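You operate a simulated robot arm through the tools that you are given. There is no shell and no other tool. Be economical: measure what you need, move in short steps, check, and stop when the job is done.

Carry out the task below with a simulated robot arm. There is one attempt and no reset: what you move stays moved.

TASK
Put the short bush and the short spring in the blue kit tray.
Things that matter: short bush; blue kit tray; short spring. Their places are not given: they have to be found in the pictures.

It is judged by the outcome, as a careful person would: the job done as asked, and still so three seconds after it is handed in. It fails if anything else is knocked over, pushed out of place, dropped, spilled or broken.

THE ROBOT
A 7-joint arm with a two-finger parallel gripper, fixed in place. Base frame: the origin is at the foot of the arm, x ahead of it, y to its left, z up; the work surface is at about z = 0.77. Lengths are in m, angles in degrees, forces in N, time in s.
With the tool pointing down near the work surface it reaches from about 0.22 to 0.68 m from the base axis. Its first joint turns from -66.0 to 66.0 degrees. Payload 2.4 kg.
Tool frame: the origin (TCP) lies between the finger pads and is the grasp point; the fingertips stand 0.03 m ahead of it; z points along the fingers, y is the line along which they close. The gripper opens to 0.094 m. The fingers are 0.028 m wide and 0.01 m thick; the gripper's body (0.05 by 0.096 m) begins 0.055 m behind the TCP.
Orientation is told as [roll, pitch, yaw] about the base's x, y, z axes, in that order, counted from this pose: with the fingers straight down and closing along the base's y, the tool's x points along the base's -x, its y along +y and its z along -z.

THE INTERFACE
- The arm moves only by the tool apply_moves. Its arguments are lists of equal length, an entry for each row: "xyz": the shift along the base's x, y, z in m, a list of three; "dr": the turn, a rotation vector about the base's x, y, z in degrees, a list of three. In form: {"xyz": [[tx, ty, tz], ...], "dr": [[ax, ay, az], ...]}. A call has 1 to 10 rows; each row is the pose to reach, as a shift and turn from the pose commanded when the call began. "jaw" is the gripper command, from -1 (fully open) to 1 (shut), values between in proportion, set as the call begins (left out, the last holds). A row lasts 0.2 s, in which the tool goes at most 0.05 m and 8.6 degrees; a call with a longer step from one row to the next is refused whole, and so is a gripper value outside its range. A pose out of reach is approached as far as the arm can. The call stops where the force on the tool passes 40 N (or 10 N more than at its start, if that is more) or the arm is blocked; 0.2 s more then pass. The fingers move at their own pace (about 0.153 m/s each) and stop on an object; they squeeze with about 38 N. The grip force told is the motor's: it shows also when the fingers shut on nothing. Time passes only in rows, and 0.2 s behind the last, so rows that repeat a pose let the fingers close. It gives the time, the measured TCP pose, the force on the tool (base axes), the opening and the grip force at its end, in the units of the frame above (readings bear some noise).
- Cameras (640 x 400 px; columns grow to the right, rows downward): "scene" is fixed at [0.0334, 0.4661, 1.4587]; the picture's right is [-0.82, -0.58, 0.00], its down [-0.26, 0.36, -0.90] and it looks along [0.52, -0.73, -0.45] (base axes); focal length 330 px, centre (320, 200). "wrist" rides on the gripper at [-0.037, 0, -0.058] in the tool frame; the picture's right is [0.00, -1.00, 0.00], its down [0.97, 0.00, -0.24] and it looks along [0.24, 0.00, 0.97] (tool axes); focal length 218 px, centre (320, 200).
- snapshot(camera): a new picture of that camera. No time passes.
- point_at(camera, pixels): for up to 12 pixels [column, row] of the newest picture of that camera ("zoom" is the newest enlarged one), the place [x, y, z] in the base frame of the surface seen there, good to about 0.003 m. No time passes.
- enlarge(camera, box): a new picture of the part [left, top, right, bottom] of that camera's present view, enlarged. No time passes.
- sign_off(): hands the job in; it is judged then, once.

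Work in short steps. Measure before you move; look again where a grasp or a placing could have gone wrong, and mend it. You have 60 turns and 22 pictures in all, the two below and enlarged ones among them. Open the gripper and draw the arm clear of the work before you hand the job in, unless the task says otherwise; then end with one line.

The tools are called after "Call:" as name(argument=value, ...) on one line, values as JSON. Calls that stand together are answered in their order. apply_moves: Moves the arm, as the interface text tells. Its arguments: {"type":"object","properties":{"xyz":{"type":"array"},"dr":{"type":"array"},"jaw":{"type":"number"}},"required":["xyz","dr"]} The other tools are called the same way: snapshot (camera) takes a picture; point_at (camera, pixels) gives the place of the surface under pixels of a picture; enlarge (camera, box) takes an enlarged picture of a part of a camera's view; sign_off () hands the job in.

At the start:

```text
clock: 0.0
ee_pos: [0.3143, -0.2678, 0.9912]
tcp_rot: [0.1, 0.0, 0.0]
ft_force: [0.0, 0.2, -0.2]
opening: 0.0941
finger_force: 0.1
```

scene: 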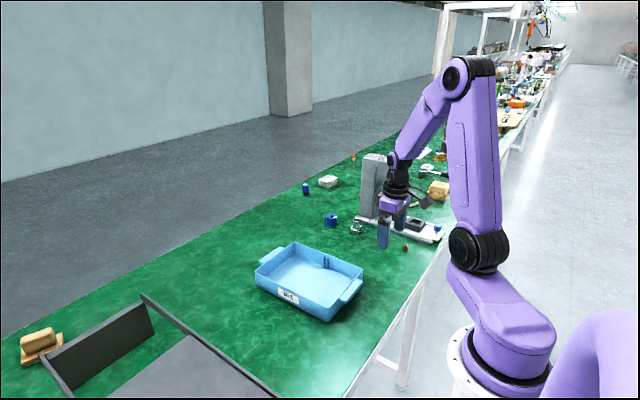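
wrist: 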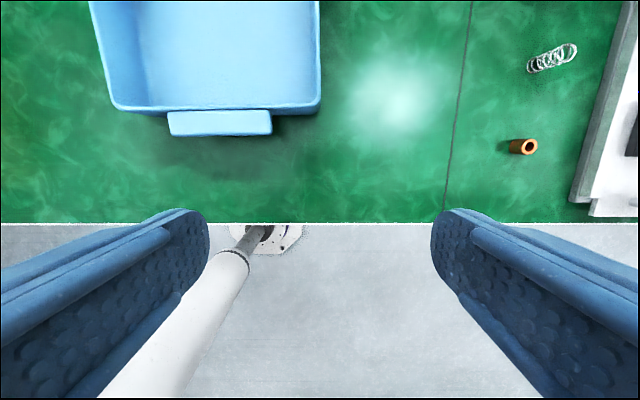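

The wrist view shows a spring near (553,58) and a copper bush near (523,146), with the tray at upper left. I'll enlarge the scene to check for look-alikes and measure them.

Call:
enlarge(camera="scene", box=[290, 130, 470, 260])

Call:
point_at(camera="wrist", pixels=[[530, 66], [553, 58], [575, 48], [513, 146], [523, 139], [530, 146], [523, 153], [200, 50], [120, 108], [317, 105], [220, 122], [590, 190]])

```text
3.08 times, centred on (380, 195) of scene
```

zoom: 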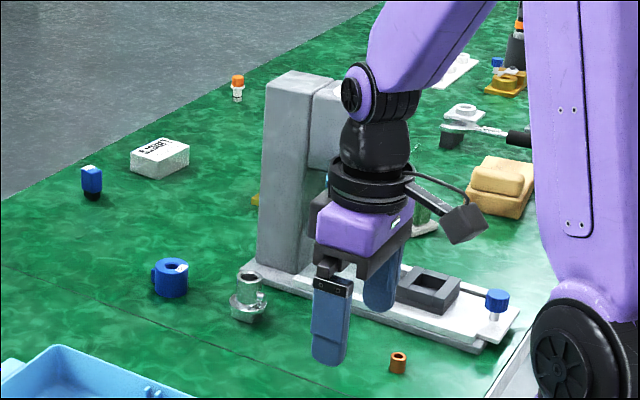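

```text
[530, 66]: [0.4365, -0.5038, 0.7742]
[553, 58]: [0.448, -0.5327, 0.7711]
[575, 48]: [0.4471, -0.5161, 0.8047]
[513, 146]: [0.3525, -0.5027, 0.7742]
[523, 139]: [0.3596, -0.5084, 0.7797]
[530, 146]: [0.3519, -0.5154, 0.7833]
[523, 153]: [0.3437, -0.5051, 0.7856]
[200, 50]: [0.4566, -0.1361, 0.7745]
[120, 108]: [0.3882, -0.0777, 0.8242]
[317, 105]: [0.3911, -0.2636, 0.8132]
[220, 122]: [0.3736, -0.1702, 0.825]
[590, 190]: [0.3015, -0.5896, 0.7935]
```

A bush stands near (0.352,-0.509) and what may be an upright spring near (0.44,-0.51). The tall machine is close by, so I measure its column, rail and the other items first.

Call:
point_at(camera="zoom", pixels=[[290, 80], [262, 230], [300, 240], [255, 265], [330, 100], [325, 165], [480, 345], [495, 300], [420, 295], [248, 280], [248, 310], [398, 358]])

Call:
apply_moves(xyz=[[0, -0.045, 0], [0, -0.09, 0], [0, -0.13, 0.0], [0.0, -0.15, 0.0]], dr=[[0, 0, 0], [0, 0, 0], [0, 0, 0], [0, 0, 0]])

Call:
snapshot(camera="wrist")

```text
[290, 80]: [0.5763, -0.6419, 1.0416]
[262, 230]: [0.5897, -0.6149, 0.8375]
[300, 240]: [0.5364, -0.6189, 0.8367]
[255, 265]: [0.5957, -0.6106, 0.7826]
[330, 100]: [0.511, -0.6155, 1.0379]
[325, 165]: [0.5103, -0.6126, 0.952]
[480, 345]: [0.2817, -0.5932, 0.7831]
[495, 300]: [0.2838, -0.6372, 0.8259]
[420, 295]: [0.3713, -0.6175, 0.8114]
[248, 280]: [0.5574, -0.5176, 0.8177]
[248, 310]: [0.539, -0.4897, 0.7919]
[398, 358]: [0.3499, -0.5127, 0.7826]
```

```text
clock: 1.0
ee_pos: [0.3143, -0.4161, 0.9915]
tcp_rot: [0.0, 0.0, 0.0]
ft_force: [-0.5, 0.4, 0.4]
opening: 0.0939
finger_force: 0.1
```

```text
18 pictures are left
```

wrist: 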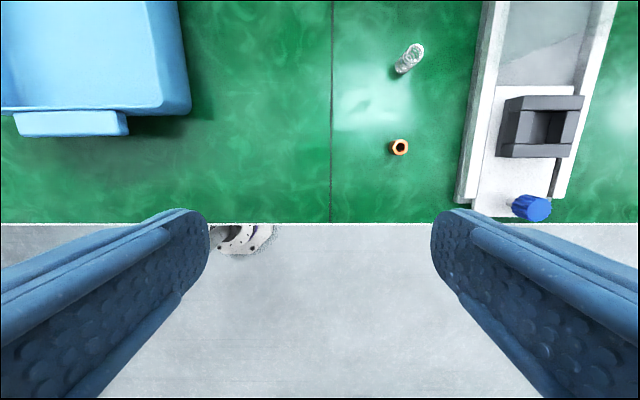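

Bush and spring are both upright, with the rail starting around y=-0.58. I move forward to look for longer/shorter look-alikes farther out.

Call:
apply_moves(xyz=[[0.045, -0.015, 0], [0.09, -0.03, 0]], dr=[[0, 0, 0], [0, 0, 0]])

Call:
snapshot(camera="wrist")

```text
clock: 1.6
ee_pos: [0.404, -0.4478, 0.9908]
tcp_rot: [0.1, -0.1, -0.1]
ft_force: [0.2, 0.4, -0.5]
opening: 0.0939
finger_force: 0.0
```

```text
17 pictures are left
```

wrist: 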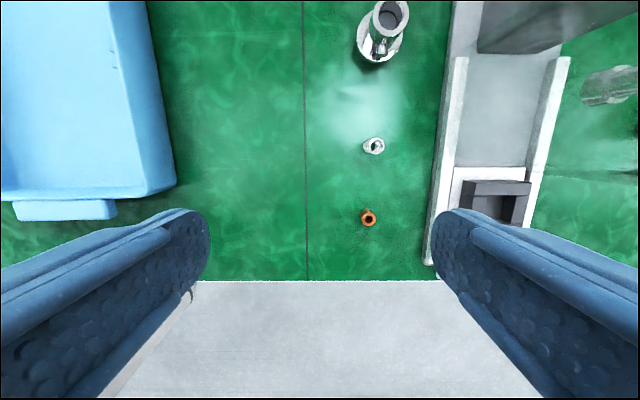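

Another coil-like item shows at (608,85) beyond the rail; I measure it and the near ones to compare lengths.

Call:
enlarge(camera="wrist", box=[320, 0, 640, 250])

Call:
point_at(camera="wrist", pixels=[[585, 90], [608, 85], [632, 75], [366, 147], [374, 146], [381, 141], [368, 217], [368, 210], [375, 218], [361, 218], [386, 15], [380, 55]])

Call:
enlarge(camera="scene", box=[410, 110, 470, 220])

```text
1.60 times, centred on (480, 125) of wrist
```

zoom: 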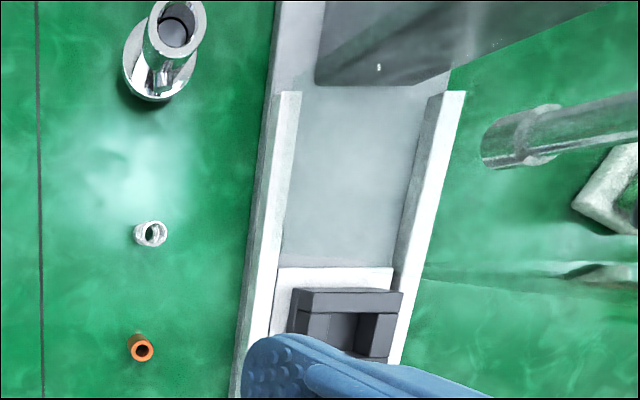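

```text
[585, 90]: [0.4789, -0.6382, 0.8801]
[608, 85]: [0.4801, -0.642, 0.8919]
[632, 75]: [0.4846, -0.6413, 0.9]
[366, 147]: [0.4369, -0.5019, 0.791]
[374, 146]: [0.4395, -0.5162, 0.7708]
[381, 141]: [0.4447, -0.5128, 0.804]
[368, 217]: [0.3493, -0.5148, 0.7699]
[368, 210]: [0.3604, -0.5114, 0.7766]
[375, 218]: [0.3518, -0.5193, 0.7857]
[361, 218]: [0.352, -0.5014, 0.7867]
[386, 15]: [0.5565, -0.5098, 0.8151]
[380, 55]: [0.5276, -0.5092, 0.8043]
```

```text
3.64 times, centred on (440, 165) of scene
```

zoom: 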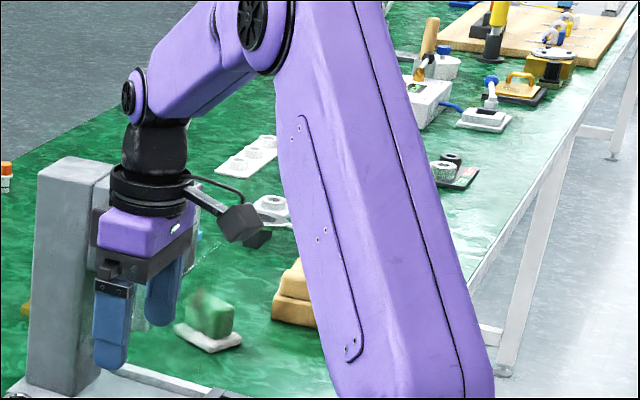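

The item beyond the rail is the press ram, not a spring. So the copper bush (0.352,-0.510, top ≈0.786) and the spring (0.44,-0.509) are the targets. I narrow the jaw and go above the bush, then partway down.

Call:
apply_moves(xyz=[[-0.026, -0.031, 0], [-0.052, -0.0626, 0], [-0.052, -0.0626, -0.045], [-0.052, -0.0626, -0.09], [-0.052, -0.0626, -0.12], [-0.052, -0.0626, -0.12]], dr=[[0, 0, 0], [0, 0, 0], [0, 0, 0], [0, 0, 0], [0, 0, 0], [0, 0, 0]], jaw=0)

Call:
snapshot(camera="wrist")

```text
clock: 3.0
ee_pos: [0.3512, -0.5082, 0.8699]
tcp_rot: [0.0, -0.1, 0.0]
ft_force: [-0.5, 0.0, 0.2]
opening: 0.047
finger_force: 0.1
```

```text
14 pictures are left
```

wrist: 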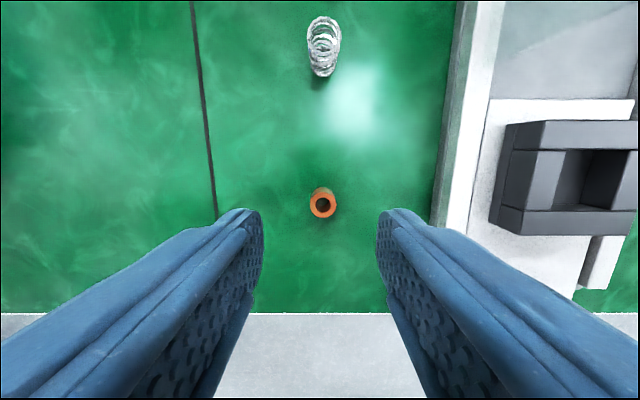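

The bush at (322,204) is centred between the fingers; I verify its position and measure the table and rail.

Call:
point_at(camera="wrist", pixels=[[311, 206], [334, 206], [322, 214], [322, 192], [290, 205], [440, 215], [315, 70], [332, 70], [310, 25], [339, 25], [323, 18], [324, 60]])

```text
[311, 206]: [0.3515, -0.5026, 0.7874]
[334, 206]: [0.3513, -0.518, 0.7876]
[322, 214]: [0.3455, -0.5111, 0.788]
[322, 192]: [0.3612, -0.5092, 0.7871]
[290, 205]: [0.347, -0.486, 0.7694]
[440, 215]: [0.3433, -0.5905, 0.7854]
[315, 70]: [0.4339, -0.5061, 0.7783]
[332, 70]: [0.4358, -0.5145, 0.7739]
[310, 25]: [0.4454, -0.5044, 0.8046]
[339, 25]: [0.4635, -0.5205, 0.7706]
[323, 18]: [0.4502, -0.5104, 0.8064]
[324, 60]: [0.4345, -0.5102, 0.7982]
```

The bush centre is (0.3525,-0.510) with its top at 0.788 and the table at 0.770. I descend to TCP z≈0.805, then close.

Call:
apply_moves(xyz=[[0, 0, -0.03], [0, 0, -0.055], [0, 0, -0.066], [0, 0, -0.066]], dr=[[0, 0, 0], [0, 0, 0], [0, 0, 0], [0, 0, 0]])

Call:
apply_moves(xyz=[[0, 0, 0], [0, 0, 0], [0, 0, 0], [0, 0, 0]], dr=[[0, 0, 0], [0, 0, 0], [0, 0, 0], [0, 0, 0]], jaw=1)

Call:
apply_moves(xyz=[[0, 0, 0.03], [0, 0, 0.07], [0, 0, 0.11]], dr=[[0, 0, 0], [0, 0, 0], [0, 0, 0]])

Call:
snapshot(camera="wrist")

```text
clock: 4.0
ee_pos: [0.352, -0.5085, 0.8045]
tcp_rot: [0.0, 0.0, 0.1]
ft_force: [0.0, 0.2, -0.1]
opening: 0.0471
finger_force: 0.1
```

```text
clock: 5.0
ee_pos: [0.3514, -0.5078, 0.8047]
tcp_rot: [0.1, 0.0, -0.1]
ft_force: [0.9, -0.6, 1.0]
opening: 0.0162
finger_force: 38.1
```

```text
clock: 5.8
ee_pos: [0.3527, -0.5104, 0.9139]
tcp_rot: [0.0, 0.1, 0.0]
ft_force: [-0.5, 0.6, 0.7]
opening: 0.0159
finger_force: 38.7
```

```text
13 pictures are left
```

wrist: 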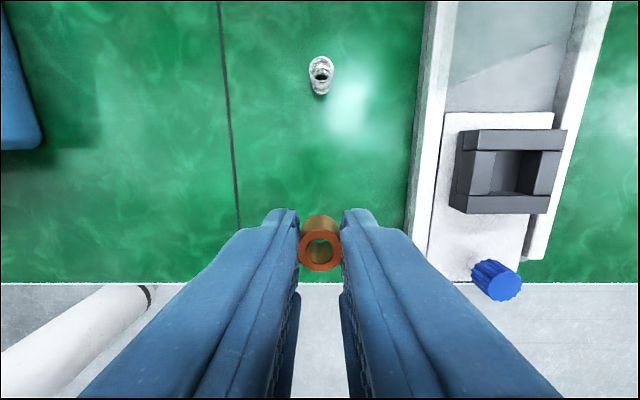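

The bush is held (opening 0.016). I carry it above the tray at about (0.46,-0.20) and look.

Call:
apply_moves(xyz=[[0.01, 0.04, 0.01], [0.025, 0.08, 0.02], [0.04, 0.12, 0.02], [0.055, 0.16, 0.02], [0.07, 0.2, 0.02], [0.085, 0.24, 0.02], [0.095, 0.28, 0.02], [0.107, 0.31, 0.02], [0.107, 0.31, 0.02]], dr=[[0, 0, 0], [0, 0, 0], [0, 0, 0], [0, 0, 0], [0, 0, 0], [0, 0, 0], [0, 0, 0], [0, 0, 0], [0, 0, 0]])

Call:
snapshot(camera="wrist")

```text
clock: 7.8
ee_pos: [0.4594, -0.1985, 0.9349]
tcp_rot: [0.0, -0.1, 0.1]
ft_force: [-1.0, -0.1, -0.2]
opening: 0.0163
finger_force: 37.8
```

```text
12 pictures are left
```

wrist: 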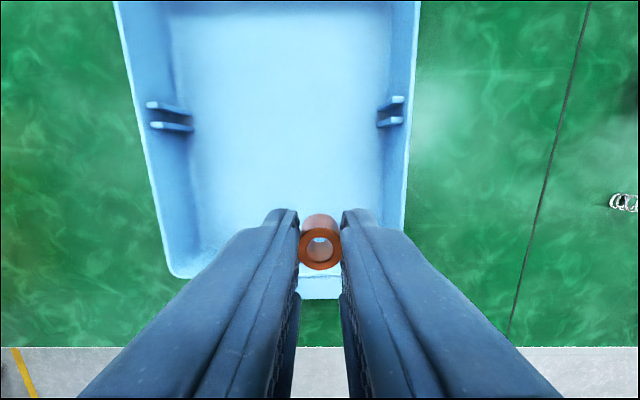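

Call:
point_at(camera="wrist", pixels=[[300, 150], [300, 60], [300, 20], [200, 240], [375, 200], [389, 190], [185, 150], [392, 100], [160, 105], [260, 190], [400, 200], [370, 60]])

```text
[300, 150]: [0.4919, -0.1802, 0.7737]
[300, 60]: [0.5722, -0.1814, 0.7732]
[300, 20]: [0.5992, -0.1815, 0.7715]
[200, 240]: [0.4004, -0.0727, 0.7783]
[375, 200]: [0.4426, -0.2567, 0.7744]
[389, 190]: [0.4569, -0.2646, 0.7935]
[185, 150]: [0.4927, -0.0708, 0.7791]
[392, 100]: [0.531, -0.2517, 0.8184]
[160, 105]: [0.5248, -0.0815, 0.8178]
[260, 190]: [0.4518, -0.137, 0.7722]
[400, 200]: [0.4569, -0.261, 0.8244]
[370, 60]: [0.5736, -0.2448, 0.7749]
```

The tray floor is at 0.773, spanning y -0.26..-0.07 and x from 0.40. I lower the bush here until about 1 mm above the floor, release it gently, and rise.

Call:
apply_moves(xyz=[[0, 0.01, -0.04], [0, 0.01, -0.08], [0, 0.01, -0.11], [0, 0.01, -0.12], [0, 0.01, -0.126], [0, 0.01, -0.126]], dr=[[0, 0, 0], [0, 0, 0], [0, 0, 0], [0, 0, 0], [0, 0, 0], [0, 0, 0]])

Call:
apply_moves(xyz=[[0, 0, 0], [0, 0, 0]], dr=[[0, 0, 0], [0, 0, 0]], jaw=0)

Call:
apply_moves(xyz=[[0, 0, 0.02], [0, 0, 0.06], [0, 0, 0.1], [0, 0, 0.126]], dr=[[0, 0, 0], [0, 0, 0], [0, 0, 0], [0, 0, 0]])

Call:
snapshot(camera="wrist")

```text
clock: 9.2
ee_pos: [0.4601, -0.1899, 0.8099]
tcp_rot: [0.0, 0.1, -0.1]
ft_force: [-0.2, 0.3, -0.3]
opening: 0.0162
finger_force: 38.4
```

```text
clock: 9.8
ee_pos: [0.4594, -0.1892, 0.8099]
tcp_rot: [-0.1, 0.0, 0.0]
ft_force: [0.2, 0.4, 0.1]
opening: 0.0471
finger_force: 0.0
```

```text
clock: 10.8
ee_pos: [0.4606, -0.1877, 0.9351]
tcp_rot: [0.0, 0.0, 0.1]
ft_force: [0.1, -0.3, -0.2]
opening: 0.0469
finger_force: 0.1
```

```text
11 pictures are left
```

wrist: 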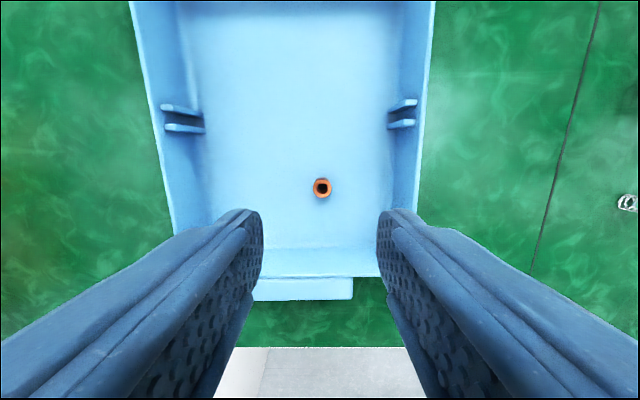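

The bush stands in the tray at (322,188). Next I go above the spring at (0.44,-0.51).

Call:
apply_moves(xyz=[[0, -0.045, 0], [0, -0.09, 0], [-0.005, -0.135, 0], [-0.01, -0.18, 0], [-0.015, -0.225, 0], [-0.019, -0.27, 0], [-0.019, -0.3, 0], [-0.019, -0.32, 0], [-0.019, -0.32, 0]], dr=[[0, 0, 0], [0, 0, 0], [0, 0, 0], [0, 0, 0], [0, 0, 0], [0, 0, 0], [0, 0, 0], [0, 0, 0], [0, 0, 0]])

Call:
enlarge(camera="wrist", box=[240, 130, 400, 230])

```text
clock: 12.8
ee_pos: [0.4404, -0.5085, 0.9338]
tcp_rot: [0.0, 0.0, 0.0]
ft_force: [0.6, 0.2, -0.1]
opening: 0.047
finger_force: 0.0
```

```text
4.00 times, centred on (320, 180) of wrist
```

zoom: 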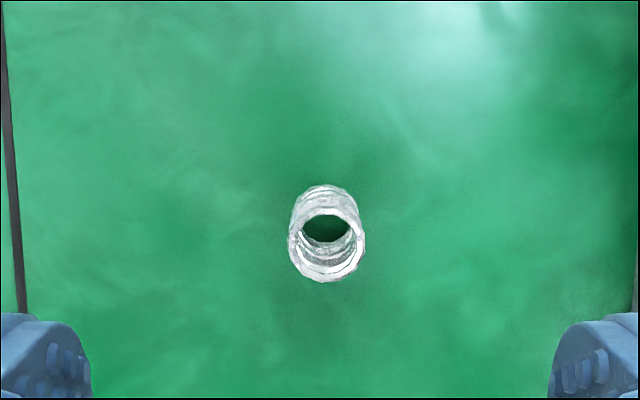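

Call:
point_at(camera="zoom", pixels=[[292, 245], [361, 245], [327, 276], [327, 209], [325, 188], [320, 270], [297, 222], [350, 268]])

```text
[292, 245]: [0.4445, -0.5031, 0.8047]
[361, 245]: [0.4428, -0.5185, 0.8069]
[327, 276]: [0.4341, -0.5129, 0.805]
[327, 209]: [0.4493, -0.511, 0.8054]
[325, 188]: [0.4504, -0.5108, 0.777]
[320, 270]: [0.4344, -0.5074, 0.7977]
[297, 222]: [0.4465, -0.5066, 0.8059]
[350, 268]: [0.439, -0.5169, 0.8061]
```

The spring's centre is (0.442,-0.511), height 0.77–0.806, width 0.017. I descend to TCP z≈0.806 and close.

Call:
apply_moves(xyz=[[0.0015, -0.0005, -0.04], [0.0015, -0.0005, -0.08], [0.0015, -0.0005, -0.11], [0.0015, -0.0005, -0.129], [0.0015, -0.0005, -0.129]], dr=[[0, 0, 0], [0, 0, 0], [0, 0, 0], [0, 0, 0], [0, 0, 0]])

Call:
apply_moves(xyz=[[0, 0, 0], [0, 0, 0], [0, 0, 0], [0, 0, 0]], dr=[[0, 0, 0], [0, 0, 0], [0, 0, 0], [0, 0, 0]], jaw=1)

Call:
apply_moves(xyz=[[0, 0, 0.03], [0, 0, 0.07], [0, 0, 0.11], [0, 0, 0.13]], dr=[[0, 0, 0], [0, 0, 0], [0, 0, 0], [0, 0, 0]])

Call:
snapshot(camera="wrist")

```text
clock: 14.0
ee_pos: [0.442, -0.5107, 0.8057]
tcp_rot: [0.0, 0.0, -0.1]
ft_force: [-0.5, -0.4, 0.4]
opening: 0.0469
finger_force: 0.2
```

```text
clock: 15.0
ee_pos: [0.4435, -0.5091, 0.8057]
tcp_rot: [0.0, 0.1, -0.1]
ft_force: [0.2, -0.5, 1.4]
opening: 0.0135
finger_force: 38.1
```

```text
clock: 16.0
ee_pos: [0.4415, -0.5076, 0.9341]
tcp_rot: [0.0, 0.0, 0.0]
ft_force: [-1.0, -0.1, -0.3]
opening: 0.0109
finger_force: 37.5
```

```text
9 pictures are left
```

wrist: 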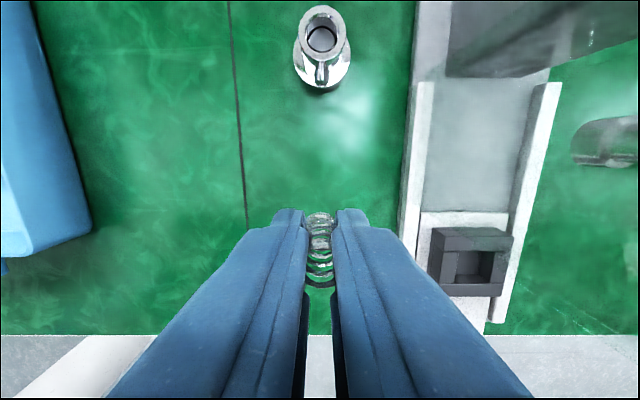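

The spring is held, but the opening has fallen from 0.0135 to 0.0109, so it's being squashed. I lower back to just above the table, where it's safe, and ease the jaw to about 0.013 opening to see if a lighter grip holds.

Call:
apply_moves(xyz=[[0, 0, -0.04], [0, 0, -0.08], [0, 0, -0.115], [0, 0, -0.129], [0, 0, -0.129]], dr=[[0, 0, 0], [0, 0, 0], [0, 0, 0], [0, 0, 0], [0, 0, 0]])

Call:
apply_moves(xyz=[[0, 0, 0], [0, 0, 0]], dr=[[0, 0, 0], [0, 0, 0]], jaw=0.72)

Call:
enlarge(camera="wrist", box=[240, 180, 400, 300])

```text
clock: 17.2
ee_pos: [0.4406, -0.5114, 0.8106]
tcp_rot: [-0.1, -0.1, 0.0]
ft_force: [-3.7, 5.3, 10.3]
opening: 0.0152
finger_force: 38.3
stopped in row 5: the force on the tool passed its limit (the readings are from after the stop); the commanded pose is now the measured one
```

```text
clock: 17.8
ee_pos: [0.4405, -0.5126, 0.811]
tcp_rot: [-0.3, -0.3, 0.0]
ft_force: [-2.5, 3.6, 13.0]
opening: 0.0148
finger_force: 37.4
```

```text
3.33 times, centred on (320, 240) of wrist
```

zoom: 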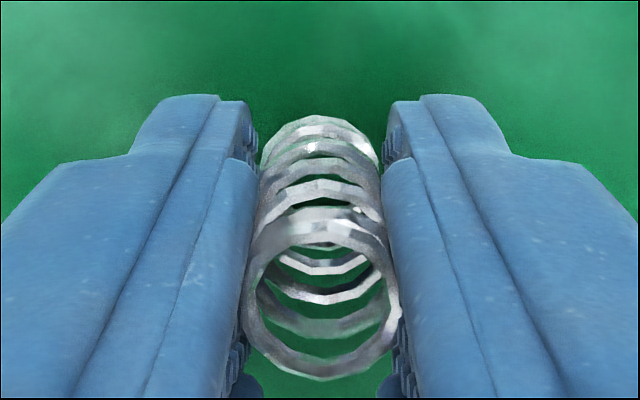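

The spring shifted down within the grip: it touched the table about 5 mm early, at z 0.811. It looks upright, so I ease open slightly to let it stand, then check before regripping.

Call:
apply_moves(xyz=[[0, 0, 0], [0, 0, 0]], dr=[[0, 0, 0], [0, 0, 0]], jaw=0.55)

Call:
enlarge(camera="wrist", box=[240, 180, 400, 300])

Call:
point_at(camera="zoom", pixels=[[250, 300], [393, 300], [320, 370], [320, 225], [320, 130], [265, 150], [375, 150]])

```text
clock: 18.4
ee_pos: [0.441, -0.5105, 0.8081]
tcp_rot: [-0.2, -0.2, -0.1]
ft_force: [-0.3, -0.1, 0.5]
opening: 0.0212
finger_force: 0.1
```

```text
3.33 times, centred on (320, 240) of wrist
```

zoom: 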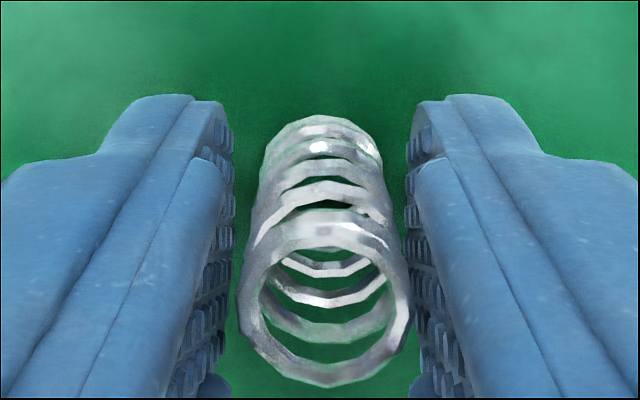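

```text
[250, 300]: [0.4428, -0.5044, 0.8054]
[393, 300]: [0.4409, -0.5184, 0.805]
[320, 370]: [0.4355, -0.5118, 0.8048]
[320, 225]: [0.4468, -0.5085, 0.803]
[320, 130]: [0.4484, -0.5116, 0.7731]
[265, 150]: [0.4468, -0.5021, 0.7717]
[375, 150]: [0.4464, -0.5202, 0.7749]
```

The spring stands upright and undamaged at (0.442,-0.511). I lower 4 mm so the pads cover more of it and take a gentler grip at about 0.015 opening.

Call:
apply_moves(xyz=[[0.001, 0, -0.006], [0.001, 0, -0.006]], dr=[[0.2, 0.2, 0], [0.2, 0.2, 0]])

Call:
apply_moves(xyz=[[0, 0, 0], [0, 0, 0], [0, 0, 0]], dr=[[0, 0, 0], [0, 0, 0], [0, 0, 0]], jaw=0.69)

```text
clock: 19.0
ee_pos: [0.4415, -0.5115, 0.8036]
tcp_rot: [0.0, 0.1, 0.0]
ft_force: [-1.0, -0.6, 0.1]
opening: 0.021
finger_force: 0.0
```

```text
clock: 19.8
ee_pos: [0.4418, -0.5111, 0.8046]
tcp_rot: [0.0, 0.0, 0.0]
ft_force: [0.1, 0.1, 0.8]
opening: 0.0156
finger_force: 37.7
```

Opening is 0.0156 in the lighter grip. I lift only 15 mm and watch whether it changes.

Call:
apply_moves(xyz=[[0, 0, 0.008], [0, 0, 0.015], [0, 0, 0.015], [0, 0, 0.015]], dr=[[0, 0, 0], [0, 0, 0], [0, 0, 0], [0, 0, 0]])

Call:
enlarge(camera="wrist", box=[240, 180, 400, 300])

Call:
point_at(camera="zoom", pixels=[[250, 300], [393, 300], [320, 370], [320, 225], [320, 130], [275, 150], [370, 150]])

```text
clock: 20.8
ee_pos: [0.4433, -0.5111, 0.819]
tcp_rot: [0.1, 0.0, 0.0]
ft_force: [0.4, -0.7, 0.2]
opening: 0.0157
finger_force: 38.3
```

```text
3.33 times, centred on (320, 240) of wrist
```

zoom: 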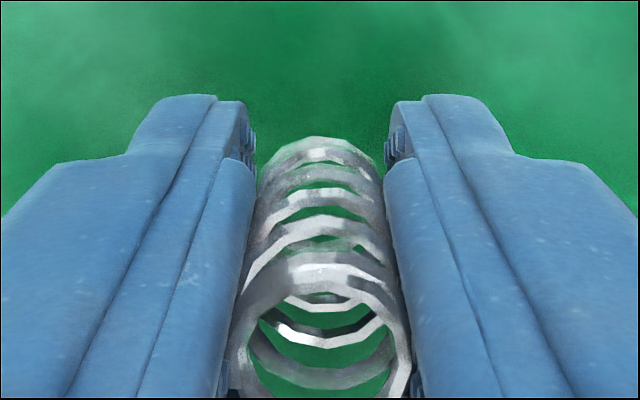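

```text
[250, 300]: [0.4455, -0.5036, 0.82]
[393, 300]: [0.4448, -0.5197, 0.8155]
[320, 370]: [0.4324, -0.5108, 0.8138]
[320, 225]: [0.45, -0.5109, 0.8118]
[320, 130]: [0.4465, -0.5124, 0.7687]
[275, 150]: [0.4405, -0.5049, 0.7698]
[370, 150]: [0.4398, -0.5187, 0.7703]
```

The grip is now stable at 0.0157 with the spring lifted. I raise slowly and recheck before carrying.

Call:
apply_moves(xyz=[[0, 0, 0.015], [0, 0, 0.03], [0, 0, 0.05], [0, 0, 0.07], [0, 0, 0.085], [0, 0, 0.095], [0, 0, 0.095]], dr=[[0, 0, 0], [0, 0, 0], [0, 0, 0], [0, 0, 0], [0, 0, 0], [0, 0, 0], [0, 0, 0]])

```text
clock: 22.4
ee_pos: [0.4418, -0.5111, 0.9135]
tcp_rot: [0.1, -0.1, 0.0]
ft_force: [-0.2, 1.6, 1.1]
opening: 0.0159
finger_force: 38.3
```

The opening is steady at 0.0159, so I carry the spring to over (0.53,-0.16) in moderate steps.

Call:
apply_moves(xyz=[[0.0, 0.02, 0], [0.0, 0.05, 0], [0.0, 0.085, 0], [0.01, 0.12, 0], [0.02, 0.155, 0], [0.03, 0.19, 0], [0.04, 0.22, 0], [0.05, 0.24, 0], [0.055, 0.25, 0]], dr=[[0, 0, 0], [0, 0, 0], [0, 0, 0], [0, 0, 0], [0, 0, 0], [0, 0, 0], [0, 0, 0], [0, 0, 0], [0, 0, 0]])

Call:
apply_moves(xyz=[[0.01, 0.03, 0], [0.02, 0.06, 0], [0.03, 0.085, 0], [0.033, 0.1, 0], [0.033, 0.1, 0]], dr=[[0, 0, 0], [0, 0, 0], [0, 0, 0], [0, 0, 0], [0, 0, 0]])

Call:
snapshot(camera="wrist")

```text
clock: 24.4
ee_pos: [0.497, -0.2603, 0.9142]
tcp_rot: [0.1, 0.0, 0.0]
ft_force: [-0.2, -0.7, 0.7]
opening: 0.0157
finger_force: 37.6
```

```text
clock: 25.6
ee_pos: [0.5296, -0.1609, 0.9136]
tcp_rot: [0.0, -0.1, 0.0]
ft_force: [1.0, 0.5, -0.9]
opening: 0.0154
finger_force: 38.1
```

```text
5 pictures are left
```

wrist: 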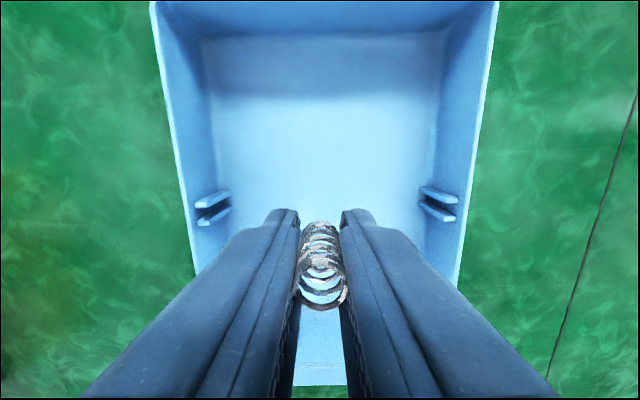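

The spring is still held, so I lower slowly towards the floor.

Call:
apply_moves(xyz=[[0, 0, -0.03], [0, 0, -0.06], [0, 0, -0.08], [0, 0, -0.09], [0, 0, -0.096], [0, 0, -0.1], [0, 0, -0.102], [0, 0, -0.102]], dr=[[0, 0, 0], [0, 0, 0], [0, 0, 0], [0, 0, 0], [0, 0, 0], [0, 0, 0], [0, 0, 0], [0, 0, 0]])

Call:
apply_moves(xyz=[[0, 0, -0.001], [0, 0, -0.002], [0, 0, -0.003]], dr=[[0, 0, 0], [0, 0, 0], [0, 0, 0]])

```text
clock: 27.4
ee_pos: [0.5309, -0.1606, 0.8112]
tcp_rot: [-0.1, 0.0, 0.0]
ft_force: [0.1, 0.3, 0.5]
opening: 0.0156
finger_force: 38.5
```

```text
clock: 28.2
ee_pos: [0.5307, -0.1617, 0.8082]
tcp_rot: [0.0, 0.0, 0.0]
ft_force: [0.4, 0.6, -0.4]
opening: 0.0157
finger_force: 38.2
```

The tool is at 0.808 with no contact force, within about 1–2 mm of the floor. I lower 1 mm more, release gently and rise.

Call:
apply_moves(xyz=[[0, 0, -0.001], [0, 0, -0.001]], dr=[[0, 0, 0], [0, 0, 0]])

Call:
apply_moves(xyz=[[0, 0, 0], [0, 0, 0]], dr=[[0, 0, 0], [0, 0, 0]], jaw=0.4)

Call:
apply_moves(xyz=[[0, 0, 0], [0, 0, 0]], dr=[[0, 0, 0], [0, 0, 0]], jaw=0)

Call:
apply_moves(xyz=[[0, 0, 0.02], [0, 0, 0.05], [0, 0, 0.09], [-0.03, 0, 0.13], [-0.07, 0, 0.17], [-0.07, 0, 0.17]], dr=[[0, 0, 0], [0, 0, 0], [0, 0, 0], [0, 0, 0], [0, 0, 0], [0, 0, 0]])

Call:
snapshot(camera="wrist")

```text
clock: 28.8
ee_pos: [0.5312, -0.1624, 0.8069]
tcp_rot: [0.0, 0.1, 0.0]
ft_force: [0.2, -0.2, 0.3]
opening: 0.016
finger_force: 37.9
```

```text
clock: 29.4
ee_pos: [0.5303, -0.1606, 0.8074]
tcp_rot: [0.0, 0.0, -0.1]
ft_force: [-0.2, 0.5, 0.1]
opening: 0.028
finger_force: 0.1
```

```text
clock: 30.0
ee_pos: [0.5299, -0.1618, 0.8072]
tcp_rot: [0.0, 0.0, 0.0]
ft_force: [-0.3, -0.4, 0.8]
opening: 0.0472
finger_force: 0.1
```

```text
refused: row 5 steps farther than a row can; nothing moved
```

```text
4 pictures are left
```

wrist: 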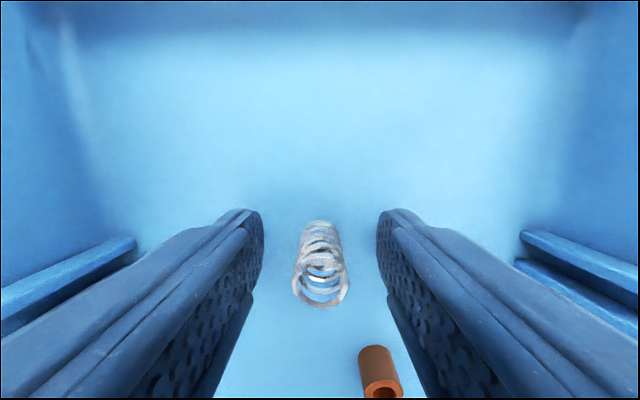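

The spring stands free at (320,265) with the bush beside it. The retreat was refused, so I rise in shorter steps and back away.

Call:
apply_moves(xyz=[[0, 0, 0.02], [0, 0, 0.05], [0, 0, 0.09], [0, 0, 0.13], [0, 0, 0.17], [-0.04, 0, 0.18], [-0.08, 0, 0.18], [-0.12, 0, 0.18], [-0.16, 0, 0.18], [-0.19, 0, 0.18]], dr=[[0, 0, 0], [0, 0, 0], [0, 0, 0], [0, 0, 0], [0, 0, 0], [0, 0, 0], [0, 0, 0], [0, 0, 0], [0, 0, 0], [0, 0, 0]])

Call:
snapshot(camera="scene")

Call:
snapshot(camera="wrist")

```text
clock: 32.2
ee_pos: [0.3383, -0.1621, 0.9895]
tcp_rot: [0.1, 0.0, 0.1]
ft_force: [-0.1, -0.8, -1.0]
opening: 0.047
finger_force: 0.0
```

```text
3 pictures are left
```

scene: 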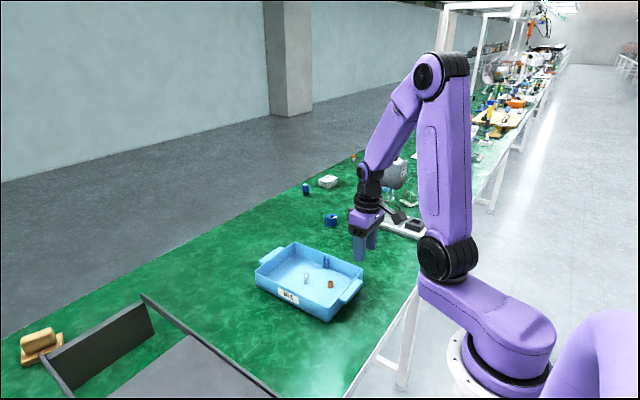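

```text
2 pictures are left
```

wrist: 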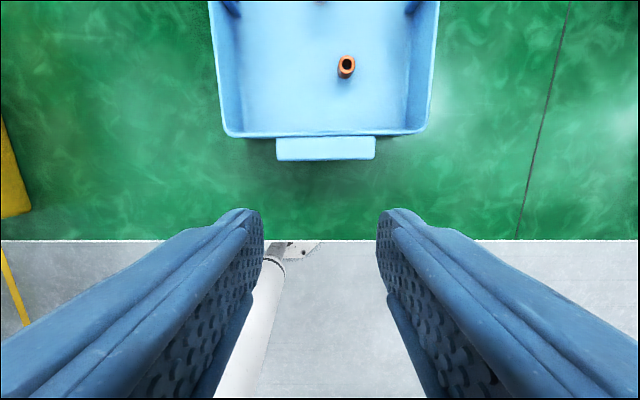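

Both parts stand in the tray, at (307,277) and (331,284) in the scene view, and nothing else has moved. I open the gripper fully and hand in.

Call:
apply_moves(xyz=[[0, 0, 0.01], [0, 0, 0.02]], dr=[[0, 0, 0], [0, 0, 0]], jaw=-1)

Call:
sign_off()

```text
clock: 32.8
ee_pos: [0.3392, -0.1621, 1.0091]
tcp_rot: [-0.1, 0.1, 0.1]
ft_force: [1.1, -0.9, 0.1]
opening: 0.0941
finger_force: 0.1
```

```text
The job is handed in.
```

The short bush and the short spring are both standing upright in the blue kit tray, and the job is handed in with the gripper open and the arm clear.
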